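You operate a simulated robot arm through the tools that you are given. There is no shell and no other tool.

The job below is to be done with a simulated robot arm. You get a single attempt, and the scene is never put back.

TASK
Zero the teal box's display, then put block 59 back on line.
Fine: on block 59 blue shut, black open; white knob under the teal lid till it shows 0.00, lid shut; then black shut, blue open.
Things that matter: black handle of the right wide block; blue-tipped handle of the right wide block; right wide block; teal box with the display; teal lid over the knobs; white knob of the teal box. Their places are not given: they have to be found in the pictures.

Only the result counts: the job must be done as asked and must still hold three seconds after the hand-in. Knocking over, shifting, dropping, spilling or breaking anything else fails it. A push-on lid holds only when it is set on centred and level and pressed home; a screw cap is set on level and turned clockwise until tight.

THE ROBOT
A 7-joint arm with a three-finger gripper, fixed in place. Base frame: the origin is on the floor under the middle of its stand, x ahead of it, y to its left, z up; the work surface is at about z = 0.95. Lengths are in m, angles in rad, forces in N, time in s.
It reaches about 1.342 m from its shoulder. Its first joint turns from -2.897 to 2.897 rad. Payload 2.69 kg.
The tool frame sits at the grasp point between the pads (the TCP): z along the fingers, y along the line on which they close. The tips reach 0.03 m beyond it. The gripper opens to 0.128 m; its body begins 0.117 m behind the TCP.
Orientation is told as [roll, pitch, yaw] about the base's x, y, z axes, in that order, counted from this pose: with the fingers straight down and closing along the base's y, the tool's x points along the base's -x, its y along +y and its z along -z.

THE INTERFACE
- The arm moves only by the tool apply_moves. Its argument "targets" is one flat list of numbers, 6 for each row, row after row: the shift along the tool's x, y, z in m, then the turn, a rotation vector about the tool's x, y, z in rad. In form: [dx, dy, dz, rx, ry, rz, dx, dy, dz, rx, ry, rz, ...]. A call has 1 to 20 rows; each row is the pose to reach, as a shift and turn from the pose commanded when the call began, along the tool's axes at that moment. "fingers" is the finger opening in m, from 0 to 0.128, set as the call begins (left out, the last holds). Rows are played at 5 a second. More than 0.05 m and 0.15 rad between two rows, or a gripper value outside its range, and nothing of the call is played. A pose out of reach is approached as far as the arm can. The call stops where the force on the tool passes 90 N (or 10 N more than at its start, if that is more) or the arm is blocked; 0.2 s more then pass. Each finger travels about 0.127 m/s and halts on what it meets, pressing with about 34 N; the grip force reading is that of the motor and also rises with nothing between the fingers. The clock runs only during rows and for 0.2 s after the last one: add rows that repeat a pose to give the fingers time. The reply holds the time, the measured pose of the TCP, the force on the tool along the base axes, the opening and the grip force, in the units named above and with some noise, with the torque about the TCP (base axes, N m) and any sound that the robot's microphone picked up, and new pictures: "pictures" is both (left out), scene, wrist or none.
- Cameras (640 x 400 px; columns grow to the right, rows downward): "scene" is fixed at [0.2216, -0.4996, 1.9349]; the picture's right is [0.93, -0.38, 0.00], its down [-0.11, -0.28, -0.95] and it looks along [0.36, 0.88, -0.30] (base axes); focal length 339 px, centre (320, 200). "wrist" rides on the gripper at [0.058, 0.054, -0.131] in the tool frame; the picture's right is [-0.68, 0.74, 0.00], its down [-0.62, -0.56, -0.55] and it looks along [-0.40, -0.37, 0.84] (tool axes); focal length 234 px, centre (320, 200).
- lift_body(by): moves the trunk up (or, below 0, down) by that many m; the arm rides with it, the base frame stays. It gives what a move gives, with no picture.
- pixel_to_xyz(camera, pixels): for up to 12 pixels [column, row] of the newest picture of that camera ("zoom" is the newest enlarged one), the place [x, y, z] in the base frame of the surface seen there, good to about 0.003 m. The clock stands still meanwhile.
- zoom(camera, box): a new picture of the part [left, top, right, bottom] of that camera's present view, enlarged. The clock stands still meanwhile.
- hand_in(): hands the job in; it is judged then, once.

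Leave the gripper open and the arm clear of the work at the hand-in unless told otherwise.

The tools are called after "Request:" by a JSON object that holds its "api" and its "payload". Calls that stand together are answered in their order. apply_moves: Moves the arm, as the interface text tells. Its arguments: {"type":"object","properties":{"targets":{"type":"array"},"fingers":{"type":"number"},"pictures":{"type":"string","enum":["both","scene","wrist","none"]}},"required":["targets"]} The other tools are called the same way: lift_body (by) moves the trunk up or down; pixel_to_xyz (camera, pixels) gives the place of the surface under pixels of a picture; zoom (camera, box) takes an enlarged picture of a part of a camera's view; hand_in () hands the job in.

At the start:

```text
t: 0.0
eef_pos: [0.4226, 0.41, 1.6671]
tool_rot: [0.0, 0.0, 0.0]
ft_force: [-0.1, -0.3, 0.1]
wrist_torque: [0.0, -0.01, 0.01]
gripper_width: 0.128
grip_force: 0.0
trunk travel left (down, up): [-0.225, 0.125]
```

scene: 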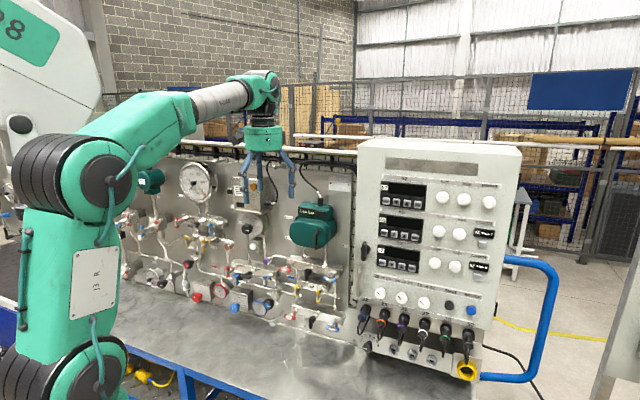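
wrist: 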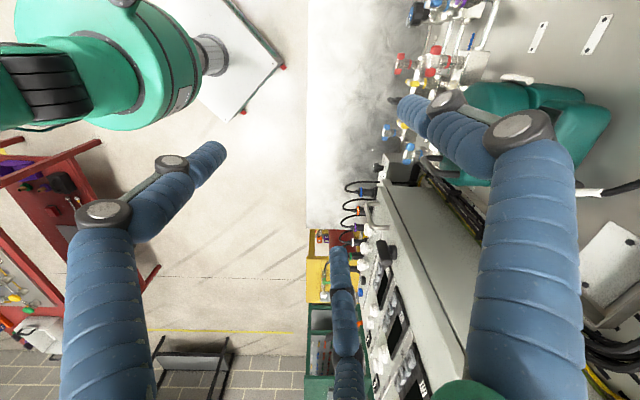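

I see a panel with valves, gauges and two teal transmitter boxes (around (150,182) and (313,226)). I'll zoom in to find the teal box with the display, its lid, and the wide valve block.

Request:
{"api": "zoom", "payload": {"camera": "scene", "box": [230, 170, 390, 340]}}

Request:
{"api": "zoom", "payload": {"camera": "scene", "box": [110, 150, 270, 330]}}

```text
2.35 times, centred on (310, 255) of scene
```

zoom: 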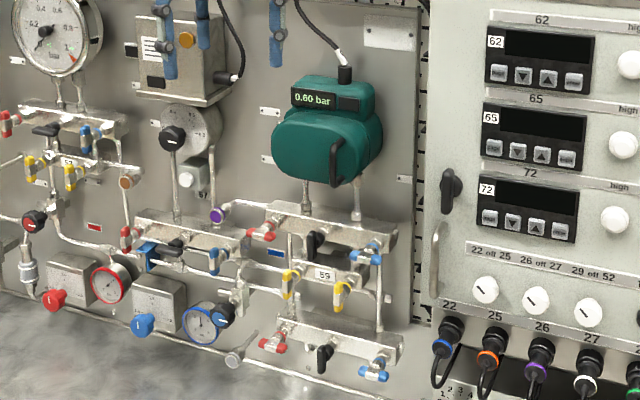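

```text
2.22 times, centred on (190, 240) of scene
```

zoom: 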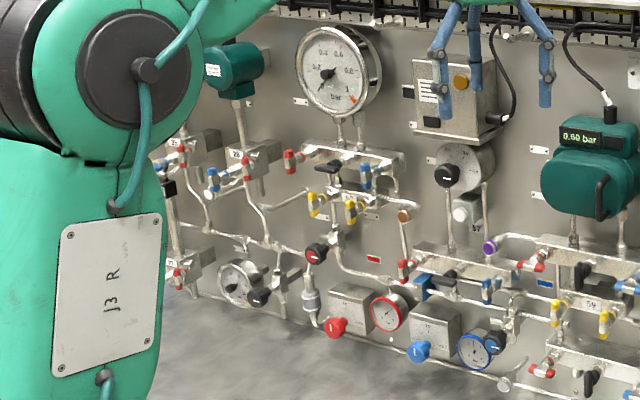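

The teal box reads "0.60 bar", with a lid and black handle. I'll zoom closer on the block below it and its tag.

Request:
{"api": "zoom", "payload": {"camera": "scene", "box": [285, 250, 345, 290]}}

Request:
{"api": "zoom", "payload": {"camera": "scene", "box": [280, 285, 350, 335]}}

Request:
{"api": "zoom", "payload": {"camera": "scene", "box": [280, 180, 350, 260]}}

Request:
{"api": "zoom", "payload": {"camera": "scene", "box": [225, 210, 305, 290]}}

Request:
{"api": "zoom", "payload": {"camera": "scene", "box": [175, 190, 245, 250]}}

```text
10.00 times, centred on (315, 270) of scene
```

zoom: 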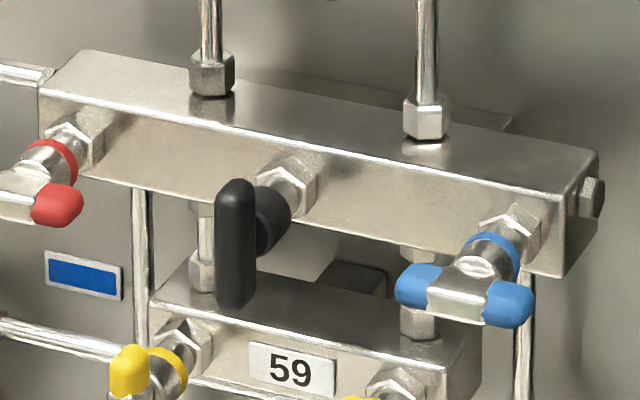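

```text
8.00 times, centred on (315, 310) of scene
```

zoom: 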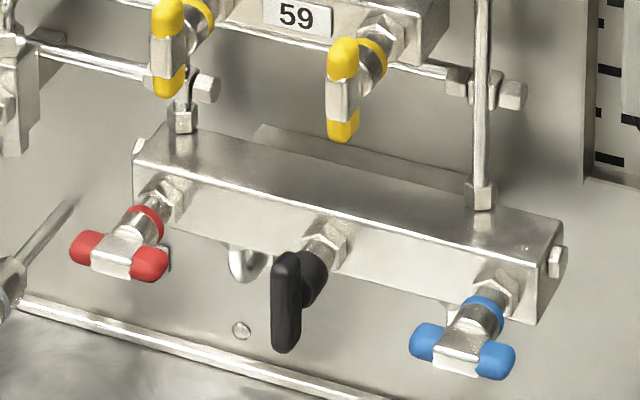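

```text
5.00 times, centred on (315, 220) of scene
```

zoom: 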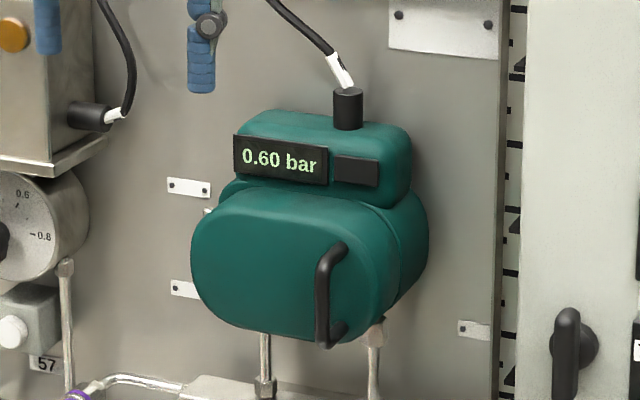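

```text
5.00 times, centred on (265, 250) of scene
```

zoom: 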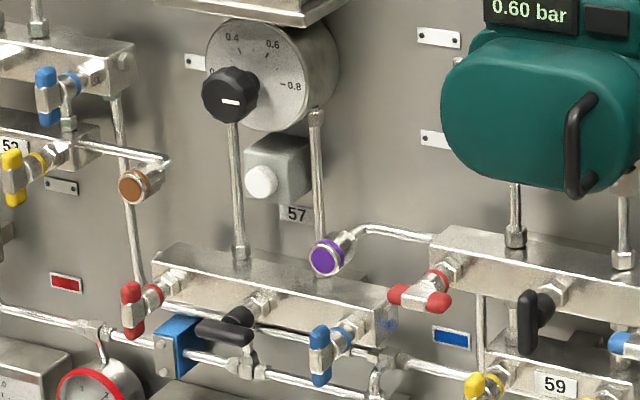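

```text
6.67 times, centred on (210, 220) of scene
```

zoom: 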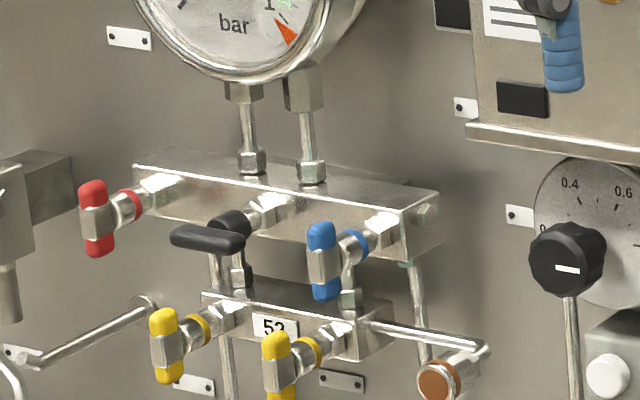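

Block 59 seems to be the wide block directly under the teal box (handles: red left, black middle, blue right), with tag "59" just below. There's also an untagged lookalike block lower down. I'll measure places on the handles, block, lid and box.

Request:
{"api": "zoom", "payload": {"camera": "scene", "box": [280, 190, 360, 340]}}

Request:
{"api": "pixel_to_xyz", "payload": {"camera": "scene", "pixels": [[308.5, 274.5], [329, 280], [288, 270.5], [305, 264], [334, 274], [314, 287], [320.5, 218], [320, 244], [300, 230], [342, 266], [343, 240], [307, 211]]}}

```text
2.67 times, centred on (320, 265) of scene
```

zoom: 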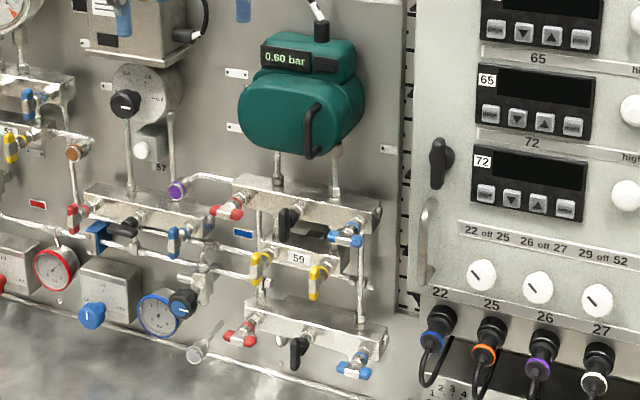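

```text
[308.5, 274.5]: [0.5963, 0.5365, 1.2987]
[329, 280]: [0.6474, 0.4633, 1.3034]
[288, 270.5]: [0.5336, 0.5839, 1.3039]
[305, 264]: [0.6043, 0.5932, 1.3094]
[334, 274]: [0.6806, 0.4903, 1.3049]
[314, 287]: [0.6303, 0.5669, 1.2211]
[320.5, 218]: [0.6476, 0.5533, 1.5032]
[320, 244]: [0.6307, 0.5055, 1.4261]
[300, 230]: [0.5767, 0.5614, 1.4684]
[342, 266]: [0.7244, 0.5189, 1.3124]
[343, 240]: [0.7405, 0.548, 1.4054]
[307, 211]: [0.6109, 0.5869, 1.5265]
```

The panel looks to be turned about 45° relative to the base axes. I'll measure points on the flat panel and the block's face for exact directions.

Request:
{"api": "pixel_to_xyz", "payload": {"camera": "scene", "pixels": [[285, 195], [345, 200], [352, 290], [276, 235], [340, 300], [222, 240], [230, 170], [165, 290], [338, 190]]}}

Request:
{"api": "zoom", "payload": {"camera": "scene", "box": [280, 250, 350, 290]}}

```text
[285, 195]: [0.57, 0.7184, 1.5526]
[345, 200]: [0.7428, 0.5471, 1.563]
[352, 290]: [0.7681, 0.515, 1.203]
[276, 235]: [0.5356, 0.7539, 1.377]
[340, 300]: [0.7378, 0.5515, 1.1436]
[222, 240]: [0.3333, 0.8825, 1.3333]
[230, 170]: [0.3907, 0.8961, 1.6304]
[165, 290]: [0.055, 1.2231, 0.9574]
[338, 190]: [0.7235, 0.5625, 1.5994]
```

```text
9.14 times, centred on (315, 270) of scene
```

zoom: 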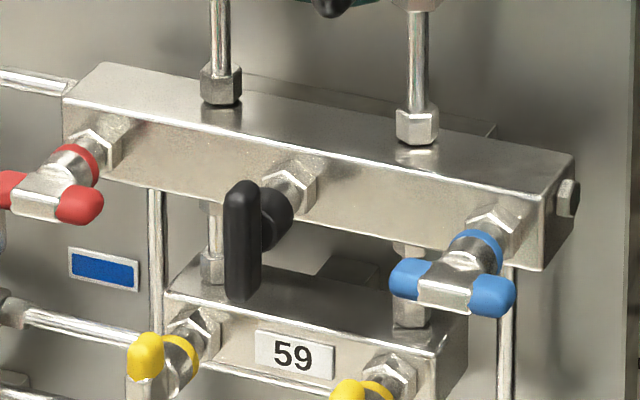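

The panel plane is about x+y=1.289, so its right is (0.707,-0.707,0) and the way into it is (0.707,0.707,0). The blue handle is near (0.647,0.463,1.303) and the black near (0.596,0.537,1.299). Next I turn the gripper in place, in free air about 0.32 m from the panel, so its fingers point level at the panel. After that I'll look through the wrist camera.

Request:
{"api": "apply_moves", "payload": {"targets": [0, 0, 0, -0.0512, -0.1235, -0.0512, 0, 0, 0, -0.1023, -0.247, -0.1023, 0, 0, 0, -0.1535, -0.3705, -0.1535, 0, 0, 0, -0.2046, -0.494, -0.2046, 0, 0, 0, -0.2558, -0.6175, -0.2558, 0, 0, 0, -0.307, -0.741, -0.307, 0, 0, 0, -0.3581, -0.8646, -0.3581, 0, 0, 0, -0.4093, -0.9881, -0.4093, 0, 0, 0, -0.4604, -1.1116, -0.4604, 0, 0, 0, -0.5116, -1.2351, -0.5116, 0, 0, 0, -0.5627, -1.3586, -0.5627, 0, 0, 0, -0.6139, -1.4821, -0.6139, 0, 0, 0, -0.6139, -1.4821, -0.6139], "pictures": "both"}}

```text
t: 2.8
eef_pos: [0.4204, 0.4039, 1.6731]
tool_rot: [-3.126, -1.561, -2.373]
ft_force: [-1.3, -2.7, 1.6]
wrist_torque: [-0.12, 0.14, 0.0]
gripper_width: 0.1282
grip_force: 0.0
trunk travel left (down, up): [-0.225, 0.125]
```

scene: 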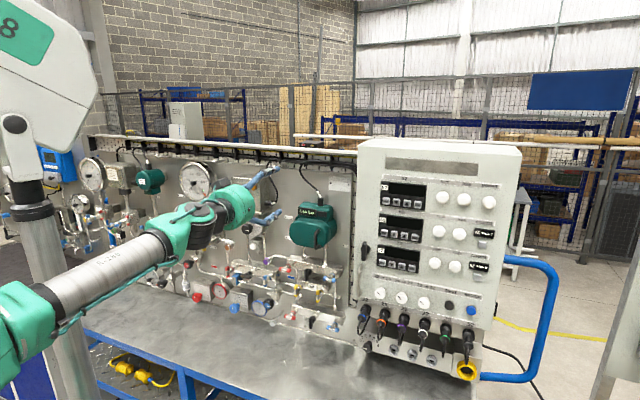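
wrist: 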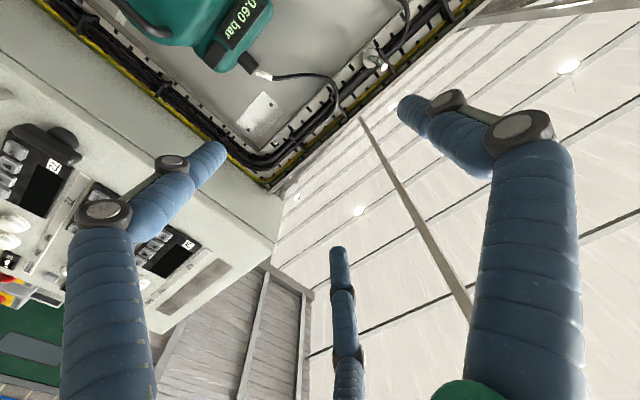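

The gripper now points level at the panel with its tool x downward, so the wrist camera sits below-left and looks up. I'll lower to about the handles' height, shift right and back off a little, to look at block 59 closely.

Request:
{"api": "apply_moves", "payload": {"targets": [0.045, -0.01, -0.005, 0, 0, 0, 0.09, -0.02, -0.01, 0, 0, 0, 0.135, -0.03, -0.015, 0, 0, 0, 0.18, -0.04, -0.02, 0, 0, 0, 0.225, -0.05, -0.025, 0, 0, 0, 0.27, -0.06, -0.03, 0, 0, 0, 0.315, -0.07, -0.035, 0, 0, 0, 0.36, -0.08, -0.04, 0, 0, 0, 0.4, -0.08, -0.04, 0, 0, 0, 0.4, -0.08, -0.04, 0, 0, 0]}}

```text
t: 5.0
eef_pos: [0.4518, 0.327, 1.2657]
tool_rot: [0.218, -1.571, 0.568]
ft_force: [-0.1, -0.8, -0.4]
wrist_torque: [0.01, -0.02, 0.0]
gripper_width: 0.1281
grip_force: 0.1
out of reach, approached as far as the arm can: row 1
trunk travel left (down, up): [-0.225, 0.125]
```

scene: 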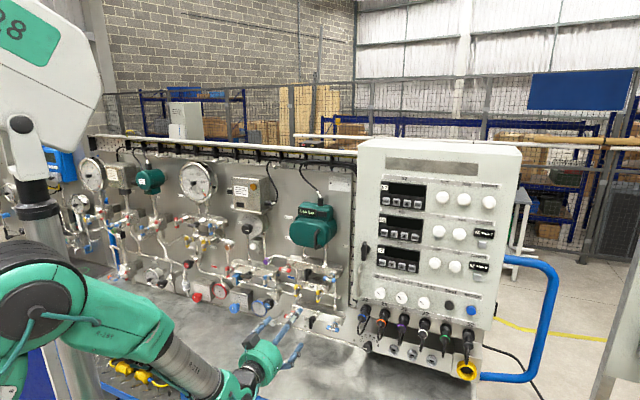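
wrist: 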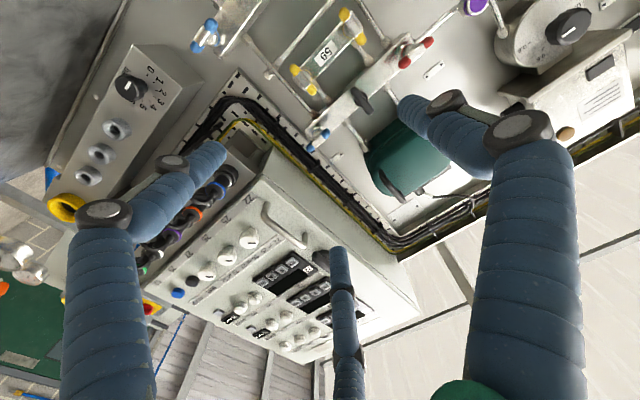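

The wrist camera now sees block 59 upside-down in the picture (tag "59" at (322,55)). I'll enlarge the part with the handles and the lid.

Request:
{"api": "zoom", "payload": {"camera": "wrist", "box": [270, 0, 460, 160]}}

Request:
{"api": "zoom", "payload": {"camera": "wrist", "box": [350, 100, 470, 210]}}

Request:
{"api": "zoom", "payload": {"camera": "scene", "box": [230, 300, 320, 400]}}

```text
2.50 times, centred on (365, 80) of wrist
```

zoom: 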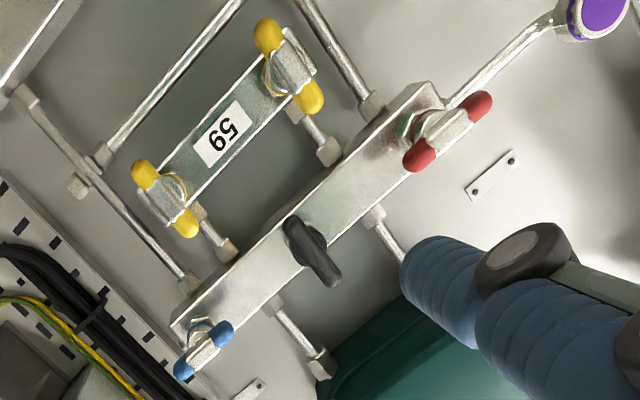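

```text
3.64 times, centred on (410, 155) of wrist
```

zoom: 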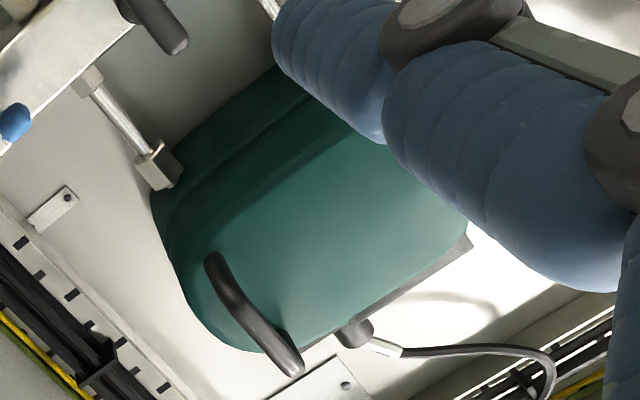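

```text
4.00 times, centred on (275, 350) of scene
```

zoom: 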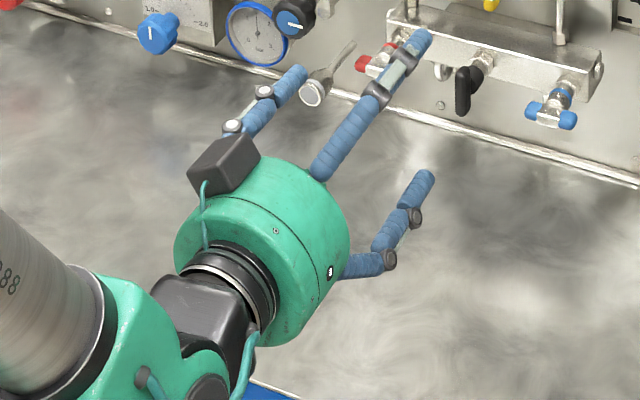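

Block 59: the red and blue bars lie along the block and the black bar lies across it. Blocks 52 and 57 are the opposite way round (isolated). So block 59 is on line now: horizontal is open and vertical is shut. I don't yet know how the three fingers meet, so I'll close them here in free air and look.

Request:
{"api": "apply_moves", "payload": {"targets": [0, 0, 0, 0, 0, 0, 0, 0, 0, 0, 0, 0, 0, 0, 0, 0, 0, 0, 0, 0, 0, 0, 0, 0, 0, 0, 0, 0, 0, 0], "fingers": 0}}

```text
t: 6.2
eef_pos: [0.451, 0.3257, 1.2665]
tool_rot: [-0.205, -1.572, 0.991]
ft_force: [0.3, 0.3, 0.1]
wrist_torque: [0.02, 0.0, 0.03]
gripper_width: 0.0021
grip_force: 31.4
trunk travel left (down, up): [-0.225, 0.125]
```

scene: 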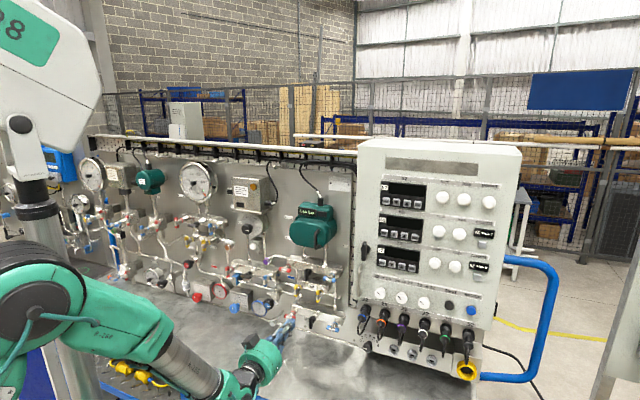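
wrist: 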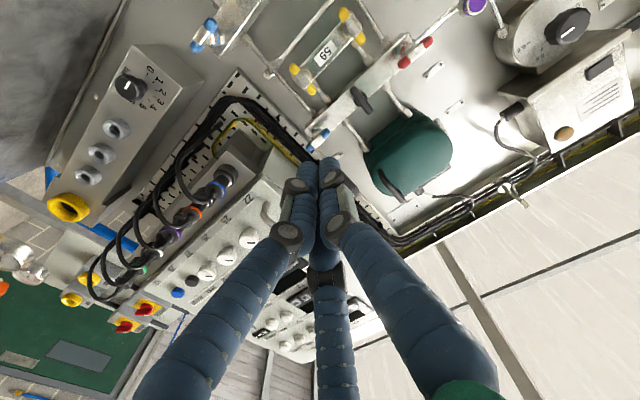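

The three fingers are spaced 120° apart and close to a point: one at tool +y, two at -y/±x. Now I'll measure the handles precisely in an enlarged scene view.

Request:
{"api": "zoom", "payload": {"camera": "scene", "box": [284, 254, 348, 294]}}

```text
10.00 times, centred on (316, 274) of scene
```

zoom: 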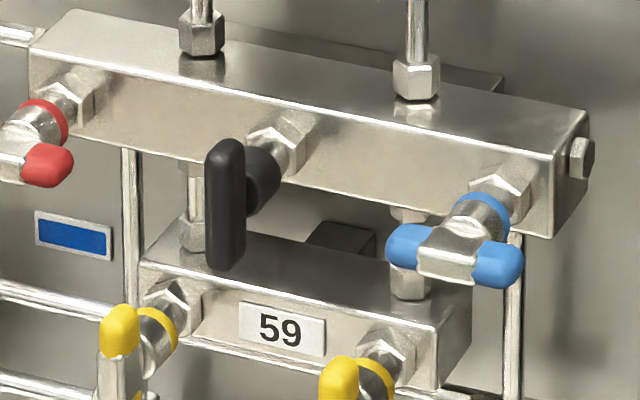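

Request:
{"api": "pixel_to_xyz", "payload": {"camera": "zoom", "pixels": [[448, 265], [448, 238], [400, 248], [505, 268], [480, 205], [225, 150], [225, 200], [225, 255], [265, 175], [340, 150], [540, 210], [495, 195]]}}

Request:
{"api": "pixel_to_xyz", "payload": {"camera": "zoom", "pixels": [[120, 330], [340, 375], [275, 330], [45, 165], [10, 165], [300, 275], [100, 130], [390, 340], [150, 340], [300, 100]]}}

```text
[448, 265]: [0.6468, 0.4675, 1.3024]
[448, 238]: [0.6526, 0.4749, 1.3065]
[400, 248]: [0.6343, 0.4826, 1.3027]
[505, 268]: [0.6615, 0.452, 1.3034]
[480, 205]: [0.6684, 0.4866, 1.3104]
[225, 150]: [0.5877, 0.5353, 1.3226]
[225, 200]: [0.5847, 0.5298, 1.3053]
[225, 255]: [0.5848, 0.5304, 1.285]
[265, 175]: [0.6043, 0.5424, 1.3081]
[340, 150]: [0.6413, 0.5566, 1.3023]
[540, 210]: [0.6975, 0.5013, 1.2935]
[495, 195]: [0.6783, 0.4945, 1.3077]
```

```text
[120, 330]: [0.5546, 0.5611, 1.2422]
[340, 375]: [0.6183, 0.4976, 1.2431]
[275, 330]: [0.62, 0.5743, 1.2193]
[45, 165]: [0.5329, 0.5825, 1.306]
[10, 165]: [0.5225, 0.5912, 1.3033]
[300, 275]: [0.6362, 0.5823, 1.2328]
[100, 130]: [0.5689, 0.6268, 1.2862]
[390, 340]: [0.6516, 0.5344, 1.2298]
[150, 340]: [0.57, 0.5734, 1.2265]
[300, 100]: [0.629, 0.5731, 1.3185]
```

Converting to panel coordinates (s to the right, d out from the panel), I get these:
- **Blue bar:** centre s≈0.128, z≈1.303, front at d≈0.123.
- **Black bar:** s≈0.041, z≈1.304.
- **Block face:** d≈0.064.
- **Yellow handle tops:** s≈-0.005 and 0.085, z≈1.247.

I'll roll the gripper -90° so the single finger points down and the bar fits between the fingers. The fingers open to 0.078, and I stop in front of the blue bar at d≈0.28.

Request:
{"api": "apply_moves", "payload": {"targets": [-0.0035, -0.0036, 0.007, 0, 0, -0.1428, -0.007, -0.0072, 0.014, 0, 0, -0.2856, -0.01, -0.0108, 0.021, 0, 0, -0.4284, -0.0135, -0.0144, 0.028, 0, 0, -0.5712, -0.017, -0.018, 0.035, 0, 0, -0.714, -0.02, -0.0216, 0.042, 0, 0, -0.8568, -0.0235, -0.0252, 0.049, 0, 0, -0.9996, -0.027, -0.0288, 0.056, 0, 0, -1.1424, -0.03, -0.0324, 0.063, 0, 0, -1.2852, -0.0335, -0.036, 0.07, 0, 0, -1.428, -0.0365, -0.0394, 0.08, 0, 0, -1.5708, -0.0365, -0.0394, 0.08, 0, 0, -1.5708], "fingers": 0.078}}

```text
t: 8.8
eef_pos: [0.5374, 0.3535, 1.3041]
tool_rot: [-1.572, 0.002, 2.356]
ft_force: [0.2, 0.1, -0.8]
wrist_torque: [-0.01, -0.02, 0.03]
gripper_width: 0.0778
grip_force: 0.1
trunk travel left (down, up): [-0.225, 0.125]
```

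scene: 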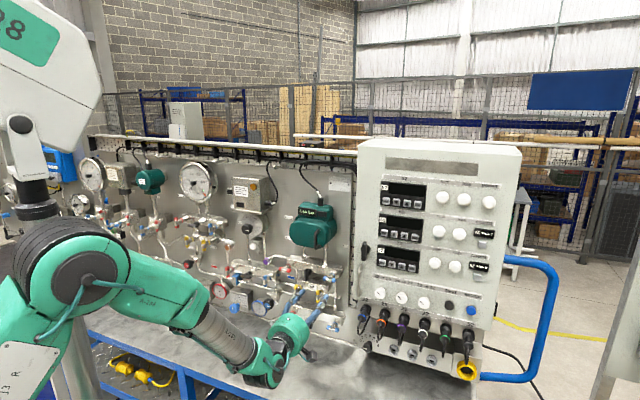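
wrist: 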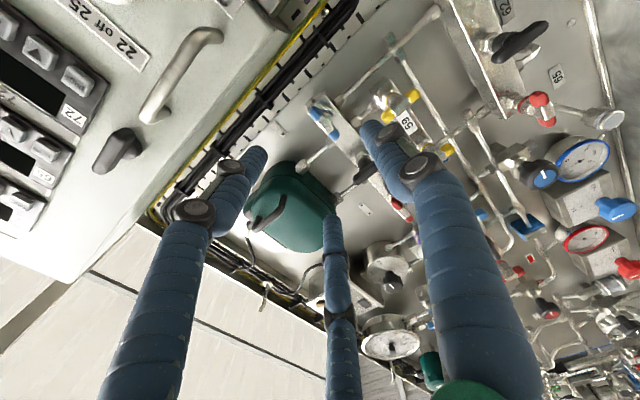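

The roll is right (pose s≈0.130, d≈0.28, z=1.304), and the blue bar shows at (323,120) in the wrist view. I'll enlarge it and measure the bar from this second viewpoint.

Request:
{"api": "zoom", "payload": {"camera": "wrist", "box": [290, 80, 418, 210]}}

Request:
{"api": "pixel_to_xyz", "payload": {"camera": "wrist", "pixels": [[315, 112], [331, 131], [323, 121]]}}

```text
3.08 times, centred on (354, 145) of wrist
```

zoom: 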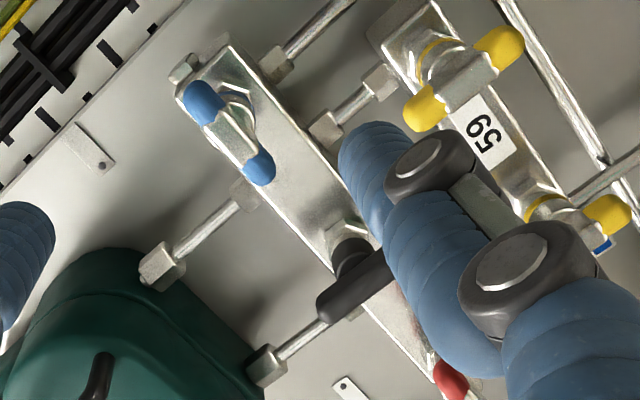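

```text
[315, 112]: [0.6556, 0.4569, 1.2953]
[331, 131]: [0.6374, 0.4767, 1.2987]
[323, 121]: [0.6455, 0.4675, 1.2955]
```

The two views agree: blue bar centre s≈0.127, z≈1.3025. I advance about 0.16 m straight in so the bar lies between the open fingers. I watch the force and don't close yet.

Request:
{"api": "apply_moves", "payload": {"targets": [-0.003, 0.0016, 0.03, 0, 0, 0, -0.003, 0.0016, 0.06, 0, 0, 0, -0.003, 0.0016, 0.09, 0, 0, 0, -0.003, 0.0016, 0.115, 0, 0, 0, -0.003, 0.0016, 0.135, 0, 0, 0, -0.003, 0.0016, 0.15, 0, 0, 0, -0.003, 0.0016, 0.16, 0, 0, 0, -0.003, 0.0016, 0.16, 0, 0, 0]}}

```text
t: 10.6
eef_pos: [0.6488, 0.4685, 1.3015]
tool_rot: [-1.572, -0.001, 2.355]
ft_force: [0.9, 0.6, 0.0]
wrist_torque: [0.01, -0.02, 0.01]
gripper_width: 0.0783
grip_force: 0.0
trunk travel left (down, up): [-0.225, 0.125]
```

scene: 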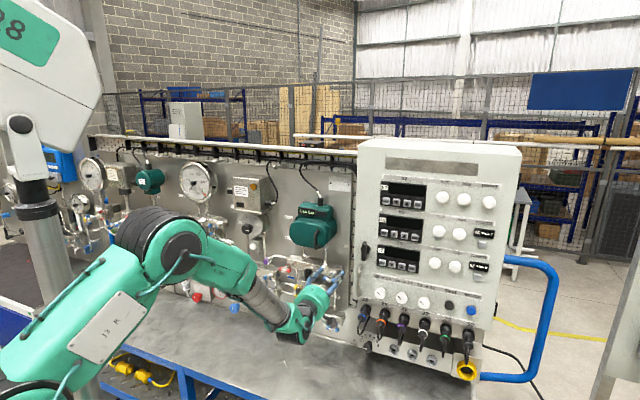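
wrist: 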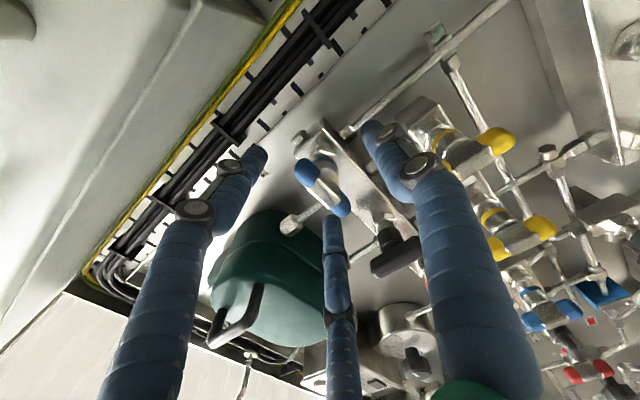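

No contact, and the bar sits between the three fingers (wrist picture (323,188)). I'll take a quick enlarged look before closing.

Request:
{"api": "zoom", "payload": {"camera": "wrist", "box": [220, 110, 440, 260]}}

Request:
{"api": "zoom", "payload": {"camera": "scene", "box": [270, 190, 370, 320]}}

```text
2.67 times, centred on (330, 185) of wrist
```

zoom: 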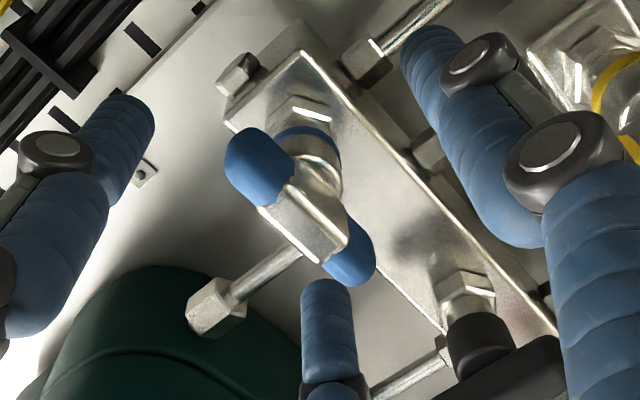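

```text
3.08 times, centred on (320, 255) of scene
```

zoom: 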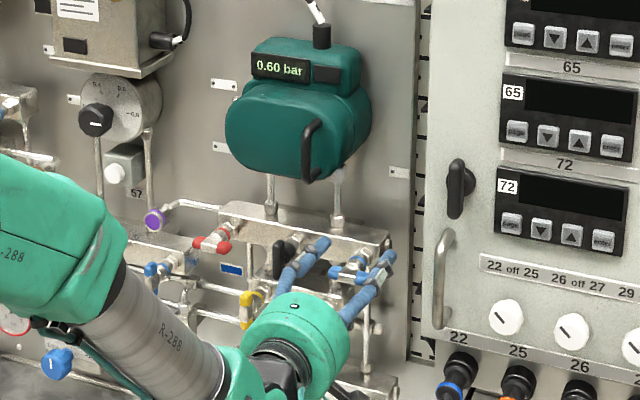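

Everything is clear of the neighbours. Now I close the fingers on the blue bar.

Request:
{"api": "apply_moves", "payload": {"targets": [0, 0, 0, 0, 0, 0, 0, 0, 0, 0, 0, 0, 0, 0, 0, 0, 0, 0, 0, 0, 0, 0, 0, 0], "fingers": 0}}

Request:
{"api": "zoom", "payload": {"camera": "wrist", "box": [220, 110, 440, 260]}}

```text
t: 11.6
eef_pos: [0.6488, 0.47, 1.3028]
tool_rot: [-1.573, -0.001, 2.357]
ft_force: [4.1, 4.3, 12.0]
wrist_torque: [-0.55, 0.62, -0.07]
gripper_width: 0.0262
grip_force: 45.1
trunk travel left (down, up): [-0.225, 0.125]
```

scene: 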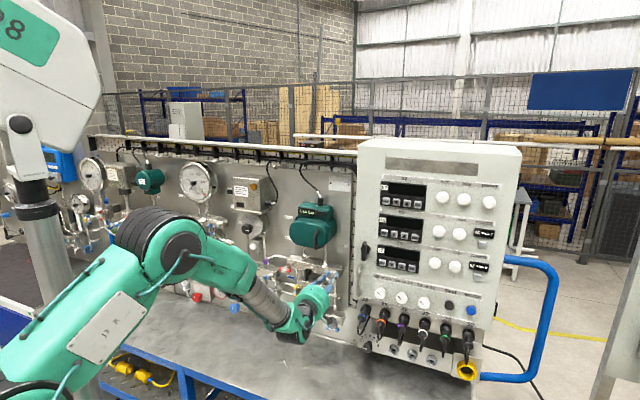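
wrist: 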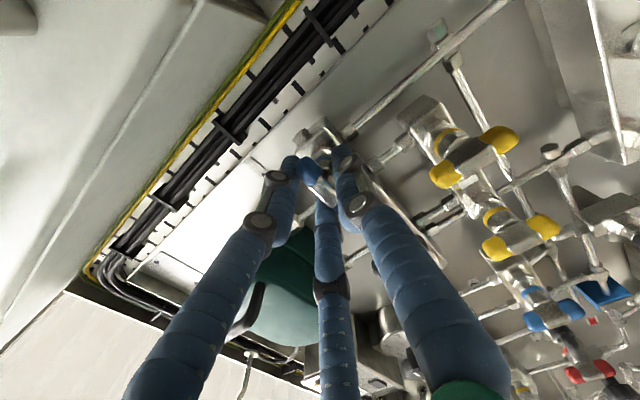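

```text
2.67 times, centred on (330, 185) of wrist
```

zoom: 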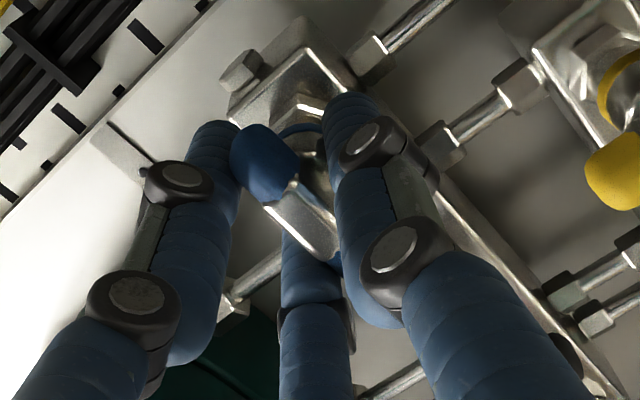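

The bar is gripped (opening 0.026, force about 13 N). I now turn clockwise, the shutting way (+rz), a first part of 0.45 rad. I watch the torque and whether the bar follows.

Request:
{"api": "apply_moves", "payload": {"targets": [0, 0, 0, 0, 0, 0.09, 0, 0, 0, 0, 0, 0.18, 0, 0, 0, 0, 0, 0.27, 0, 0, 0, 0, 0, 0.36, 0, 0, 0, 0, 0, 0.45], "fingers": 0}}

Request:
{"api": "zoom", "payload": {"camera": "wrist", "box": [220, 110, 440, 260]}}

Request:
{"api": "zoom", "payload": {"camera": "scene", "box": [270, 190, 370, 320]}}

```text
t: 12.8
eef_pos: [0.6501, 0.4679, 1.3019]
tool_rot: [-1.572, -0.454, 2.356]
ft_force: [14.4, -11.6, 8.1]
wrist_torque: [-0.66, 0.54, 0.03]
gripper_width: 0.026
grip_force: 44.7
trunk travel left (down, up): [-0.225, 0.125]
```

scene: 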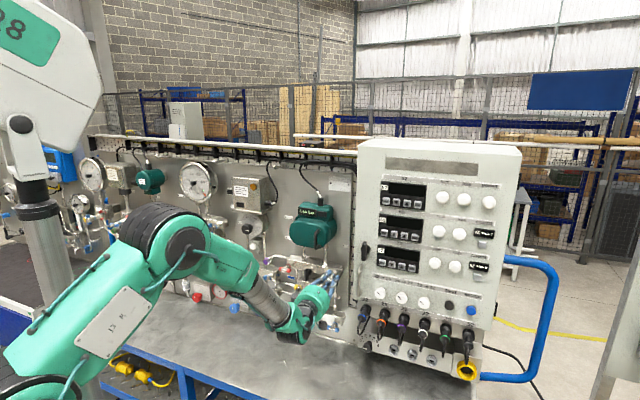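
wrist: 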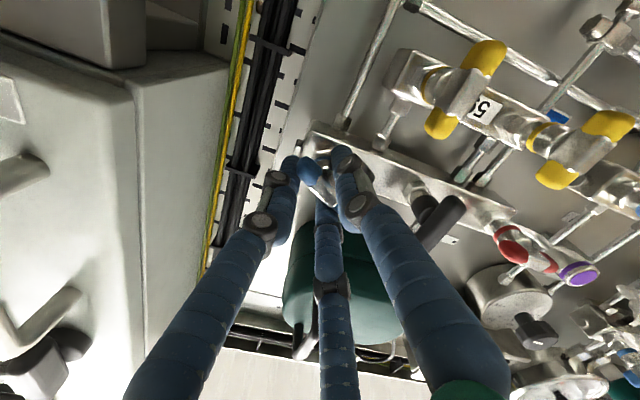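

```text
2.67 times, centred on (330, 185) of wrist
```

zoom: 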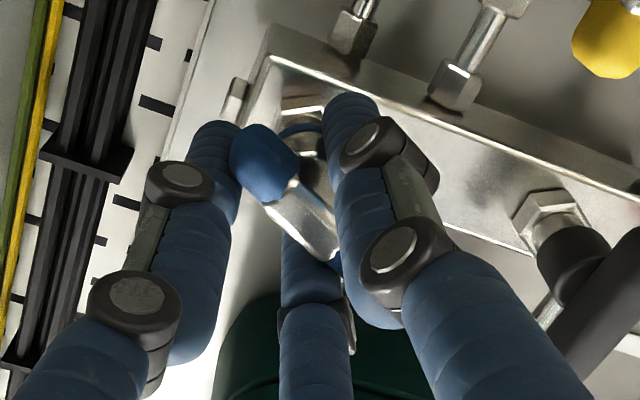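

```text
3.08 times, centred on (320, 255) of scene
```

zoom: 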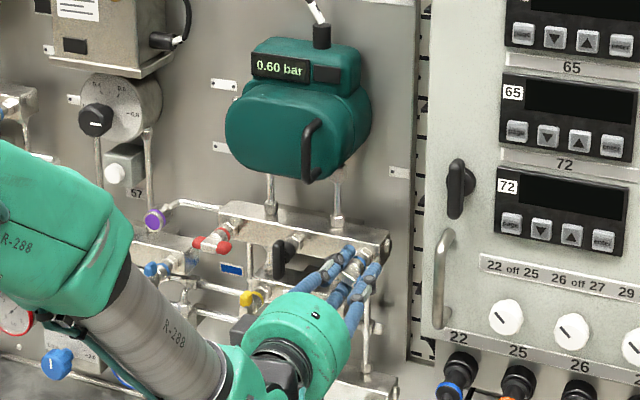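

The blue bar turns with the fingers without resistance, and the display still reads 0.60. I continue clockwise to the quarter turn (1.12 rad more).

Request:
{"api": "apply_moves", "payload": {"targets": [0, 0, 0, 0, 0, 0.12, 0, 0, 0, 0, 0, 0.24, 0, 0, 0, 0, 0, 0.36, 0, 0, 0, 0, 0, 0.48, 0, 0, 0, 0, 0, 0.6, 0, 0, 0, 0, 0, 0.72, 0, 0, 0, 0, 0, 0.84, 0, 0, 0, 0, 0, 0.94, 0, 0, 0, 0, 0, 1.04, 0, 0, 0, 0, 0, 1.12], "fingers": 0}}

Request:
{"api": "zoom", "payload": {"camera": "scene", "box": [270, 190, 370, 320]}}

Request:
{"api": "zoom", "payload": {"camera": "wrist", "box": [220, 110, 440, 260]}}

```text
t: 15.0
eef_pos: [0.6482, 0.4676, 1.2974]
tool_rot: [0.401, -1.562, 0.383]
ft_force: [4.6, -31.1, -38.2]
wrist_torque: [-0.76, -0.21, 0.86]
gripper_width: 0.0258
grip_force: 45.1
trunk travel left (down, up): [-0.225, 0.125]
```

scene: 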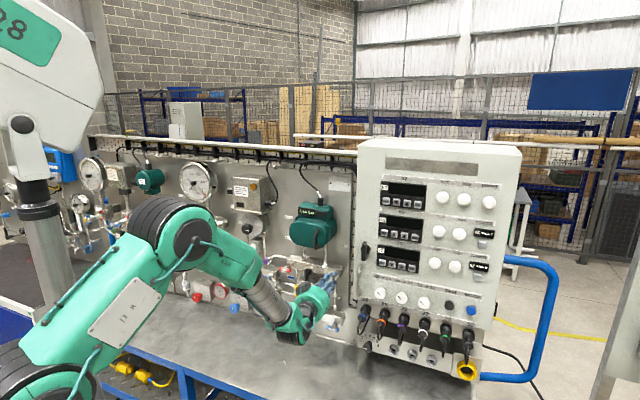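
wrist: 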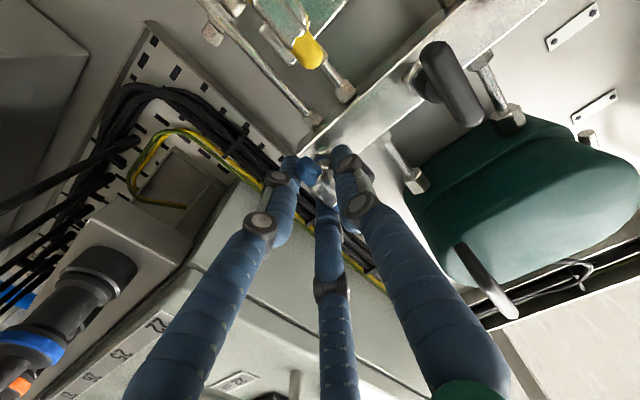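

```text
3.08 times, centred on (320, 255) of scene
```

zoom: 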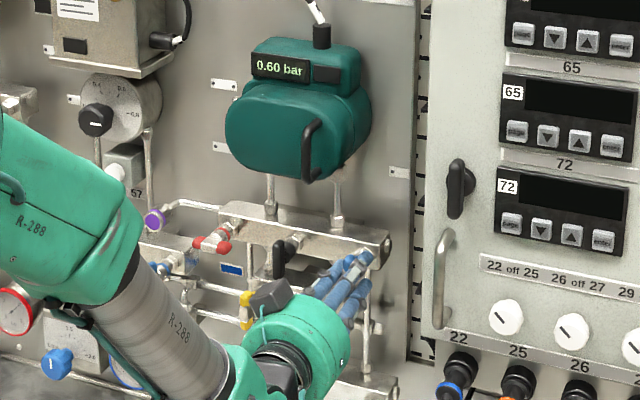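

```text
2.67 times, centred on (330, 185) of wrist
```

zoom: 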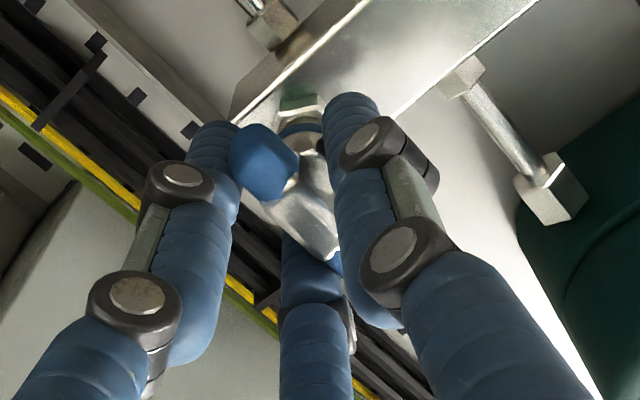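

The bar has turned the full 90°. A torque of about 0.7 N·m has appeared against the turn, so it seems to be at its stop. I open the fingers and look at where the bar stays.

Request:
{"api": "apply_moves", "payload": {"targets": [0, 0, 0, 0, 0, 0, 0, 0, 0, 0, 0, 0, 0, 0, 0, 0, 0, 0], "fingers": 0.078}}

Request:
{"api": "zoom", "payload": {"camera": "wrist", "box": [220, 110, 440, 260]}}

```text
t: 15.8
eef_pos: [0.648, 0.4702, 1.3046]
tool_rot: [-2.402, -1.569, -3.095]
ft_force: [-0.5, 0.1, -0.9]
wrist_torque: [0.03, 0.01, -0.02]
gripper_width: 0.078
grip_force: 0.0
trunk travel left (down, up): [-0.225, 0.125]
```

scene: 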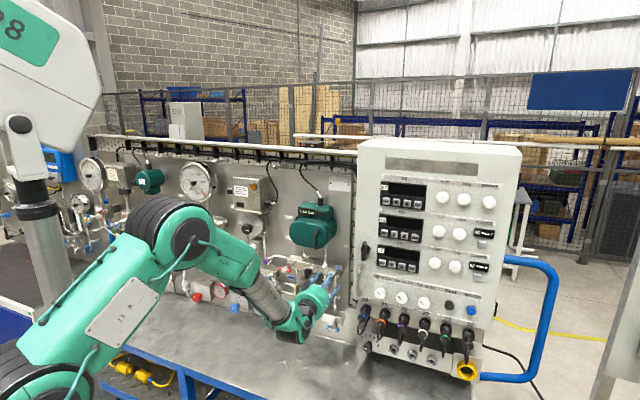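
wrist: 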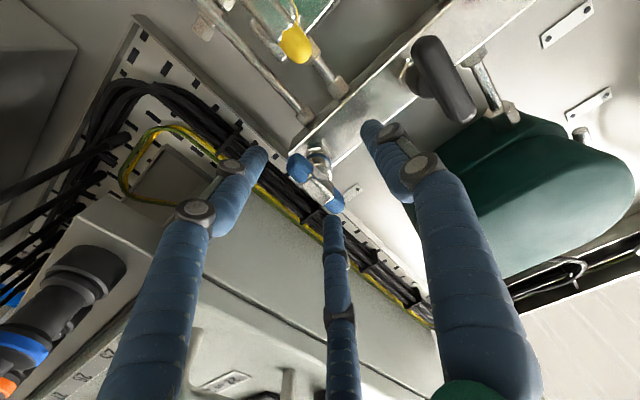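

```text
2.67 times, centred on (330, 185) of wrist
```

zoom: 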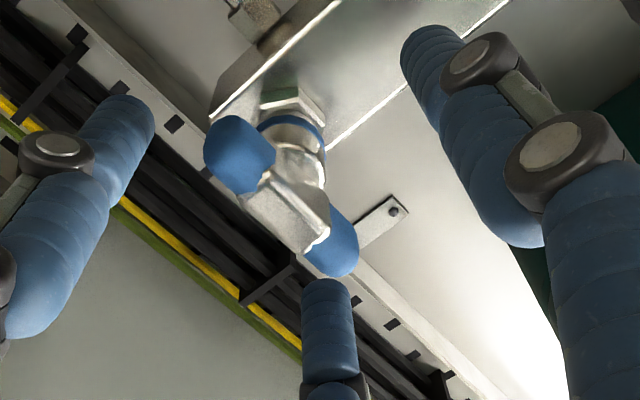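

The bar stays upright across the block. I back straight out 0.16 m and check its angle.

Request:
{"api": "apply_moves", "payload": {"targets": [0, 0, -0.04, 0, 0, 0, 0, 0, -0.08, 0, 0, 0, 0, 0, -0.12, 0, 0, 0, 0, 0, -0.16, 0, 0, 0, 0, 0, -0.16, 0, 0, 0]}}

Request:
{"api": "zoom", "payload": {"camera": "wrist", "box": [250, 50, 450, 190]}}

Request:
{"api": "zoom", "payload": {"camera": "scene", "box": [270, 190, 370, 320]}}

```text
t: 17.0
eef_pos: [0.5333, 0.3547, 1.3014]
tool_rot: [-2.179, -1.57, 2.966]
ft_force: [0.1, -0.7, 1.2]
wrist_torque: [-0.07, 0.03, -0.03]
gripper_width: 0.0777
grip_force: 0.0
trunk travel left (down, up): [-0.225, 0.125]
```

scene: 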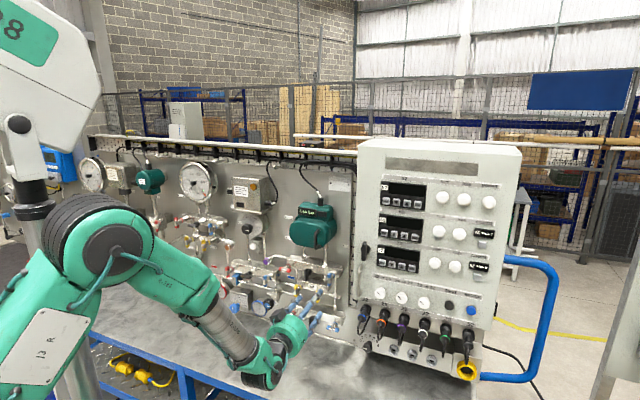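
wrist: 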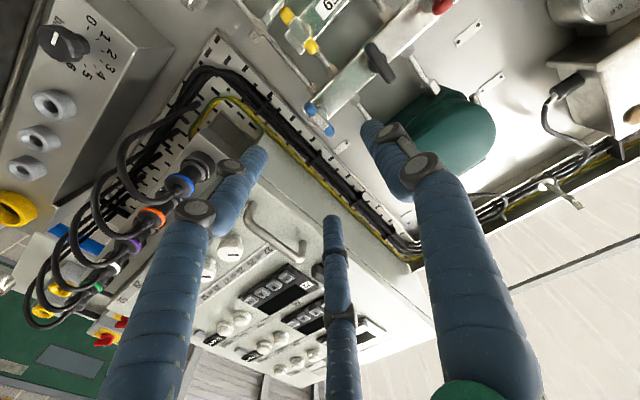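

```text
2.86 times, centred on (350, 120) of wrist
```

zoom: 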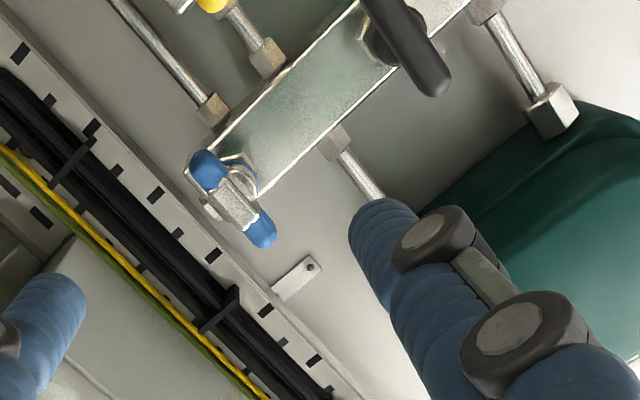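

```text
3.08 times, centred on (320, 255) of scene
```

zoom: 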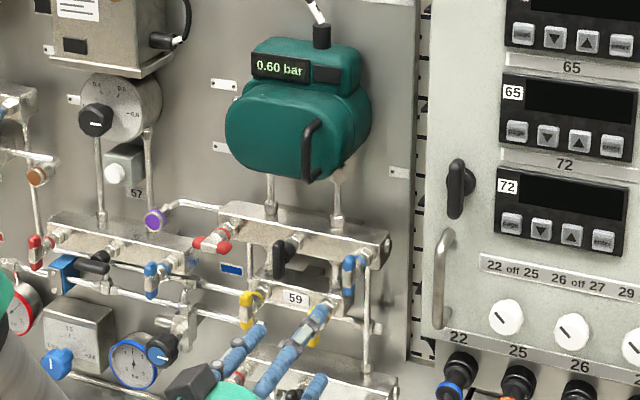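

Blue is now upright, like the shut handles on the other blocks. I measure its ends to check it is truly vertical, and re-measure the black bar.

Request:
{"api": "zoom", "payload": {"camera": "scene", "box": [284, 254, 348, 294]}}

```text
10.00 times, centred on (316, 274) of scene
```

zoom: 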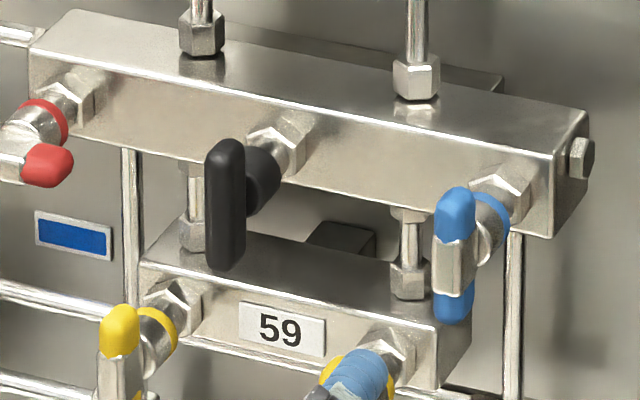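

Request:
{"api": "pixel_to_xyz", "payload": {"camera": "zoom", "pixels": [[453, 205], [451, 308], [450, 255], [225, 150], [225, 255], [215, 200], [238, 200], [265, 180], [258, 195]]}}

Request:
{"api": "pixel_to_xyz", "payload": {"camera": "wrist", "pixels": [[374, 50], [380, 62], [386, 74], [311, 110], [327, 130]]}}

```text
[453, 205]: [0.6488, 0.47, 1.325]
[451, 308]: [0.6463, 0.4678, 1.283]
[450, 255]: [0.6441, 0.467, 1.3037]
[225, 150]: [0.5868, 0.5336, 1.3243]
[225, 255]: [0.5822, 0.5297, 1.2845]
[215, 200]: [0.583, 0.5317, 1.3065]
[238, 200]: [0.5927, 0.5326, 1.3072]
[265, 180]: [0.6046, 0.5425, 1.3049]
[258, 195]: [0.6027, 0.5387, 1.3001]
```

```text
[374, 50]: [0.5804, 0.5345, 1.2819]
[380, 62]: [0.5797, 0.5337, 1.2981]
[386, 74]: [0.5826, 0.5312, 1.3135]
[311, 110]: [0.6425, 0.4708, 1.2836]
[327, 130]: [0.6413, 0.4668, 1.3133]
```

Blue is vertical (top and bottom both at s≈0.126), so it is shut. The black bar is at s≈0.036, z≈1.304. With the single finger on the left, the roll is right to take the upright black bar. I move left 0.09 m, narrow the fingers to 0.068 to keep off the red handle, and approach to d≈0.17 to check the alignment.

Request:
{"api": "apply_moves", "payload": {"targets": [-0.001, 0.045, 0, 0, 0, 0, -0.0026, 0.0903, 0, 0, 0, 0, -0.0026, 0.0903, 0.04, 0, 0, 0, -0.0026, 0.0903, 0.08, 0, 0, 0, -0.0026, 0.0903, 0.11, 0, 0, 0, -0.0026, 0.0903, 0.11, 0, 0, 0], "fingers": 0.068}}

Request:
{"api": "zoom", "payload": {"camera": "wrist", "box": [220, 80, 440, 230]}}

```text
t: 18.4
eef_pos: [0.5474, 0.498, 1.3031]
tool_rot: [-1.422, -1.567, 2.208]
ft_force: [-0.8, -0.3, 0.3]
wrist_torque: [0.0, -0.01, -0.05]
gripper_width: 0.0679
grip_force: 0.1
trunk travel left (down, up): [-0.225, 0.125]
```

scene: 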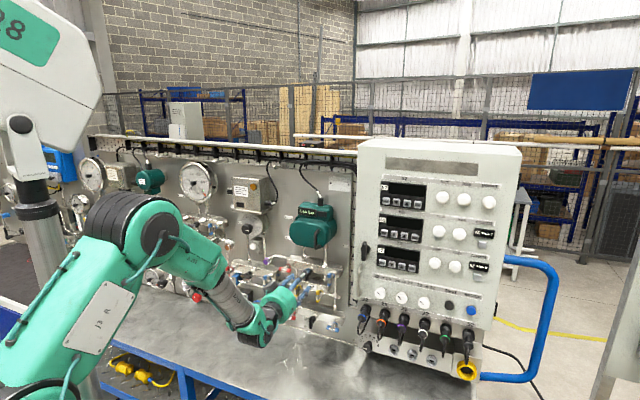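
wrist: 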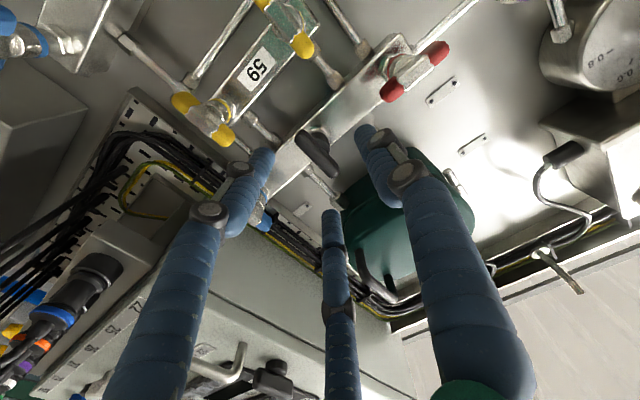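

```text
2.67 times, centred on (330, 155) of wrist
```

zoom: 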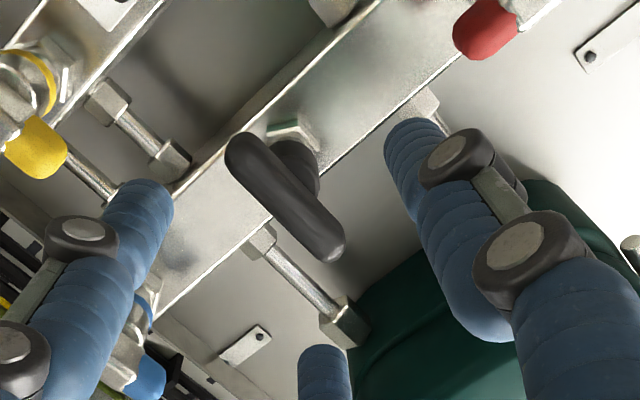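

The alignment looks good. I measure the black bar again from here.

Request:
{"api": "pixel_to_xyz", "payload": {"camera": "wrist", "pixels": [[303, 139], [317, 154], [330, 169], [312, 157], [321, 149]]}}

```text
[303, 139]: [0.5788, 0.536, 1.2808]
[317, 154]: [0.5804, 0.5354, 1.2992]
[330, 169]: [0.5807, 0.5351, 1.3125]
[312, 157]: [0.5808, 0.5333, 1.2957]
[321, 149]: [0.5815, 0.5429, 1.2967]
```

The bar is about 1–2 mm left of the tool line. I move in 0.05 m with a 1 mm shift left, then close on it.

Request:
{"api": "apply_moves", "payload": {"targets": [-0.0005, 0.001, 0.02, 0, 0, 0, -0.0005, 0.001, 0.037, 0, 0, 0, -0.0005, 0.001, 0.051, 0, 0, 0, -0.0005, 0.001, 0.051, 0, 0, 0]}}

Request:
{"api": "zoom", "payload": {"camera": "wrist", "box": [220, 110, 440, 260]}}

```text
t: 19.4
eef_pos: [0.5839, 0.5352, 1.3044]
tool_rot: [-1.095, -1.569, 1.88]
ft_force: [0.0, 0.6, -0.6]
wrist_torque: [0.01, 0.02, 0.0]
gripper_width: 0.068
grip_force: 0.0
trunk travel left (down, up): [-0.225, 0.125]
```

scene: 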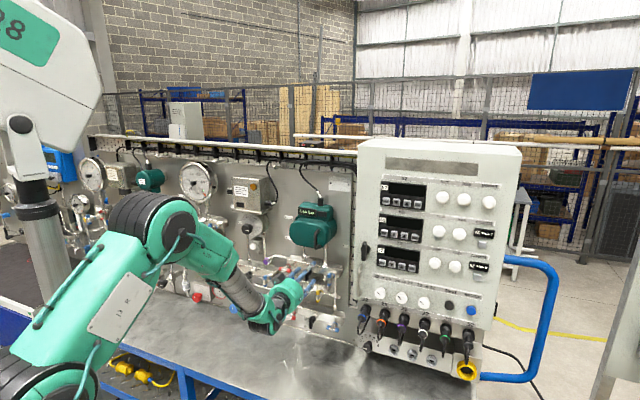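
wrist: 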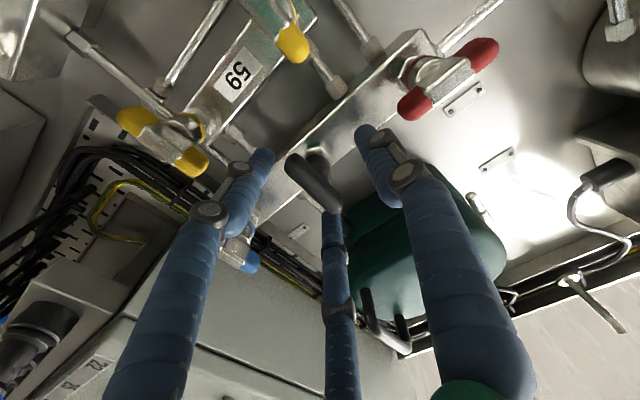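

```text
2.67 times, centred on (330, 185) of wrist
```

zoom: 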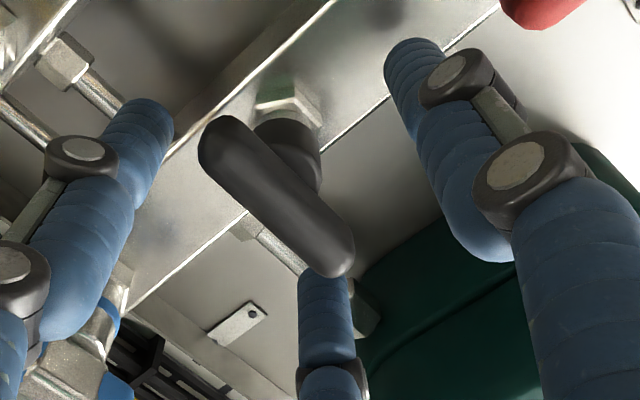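

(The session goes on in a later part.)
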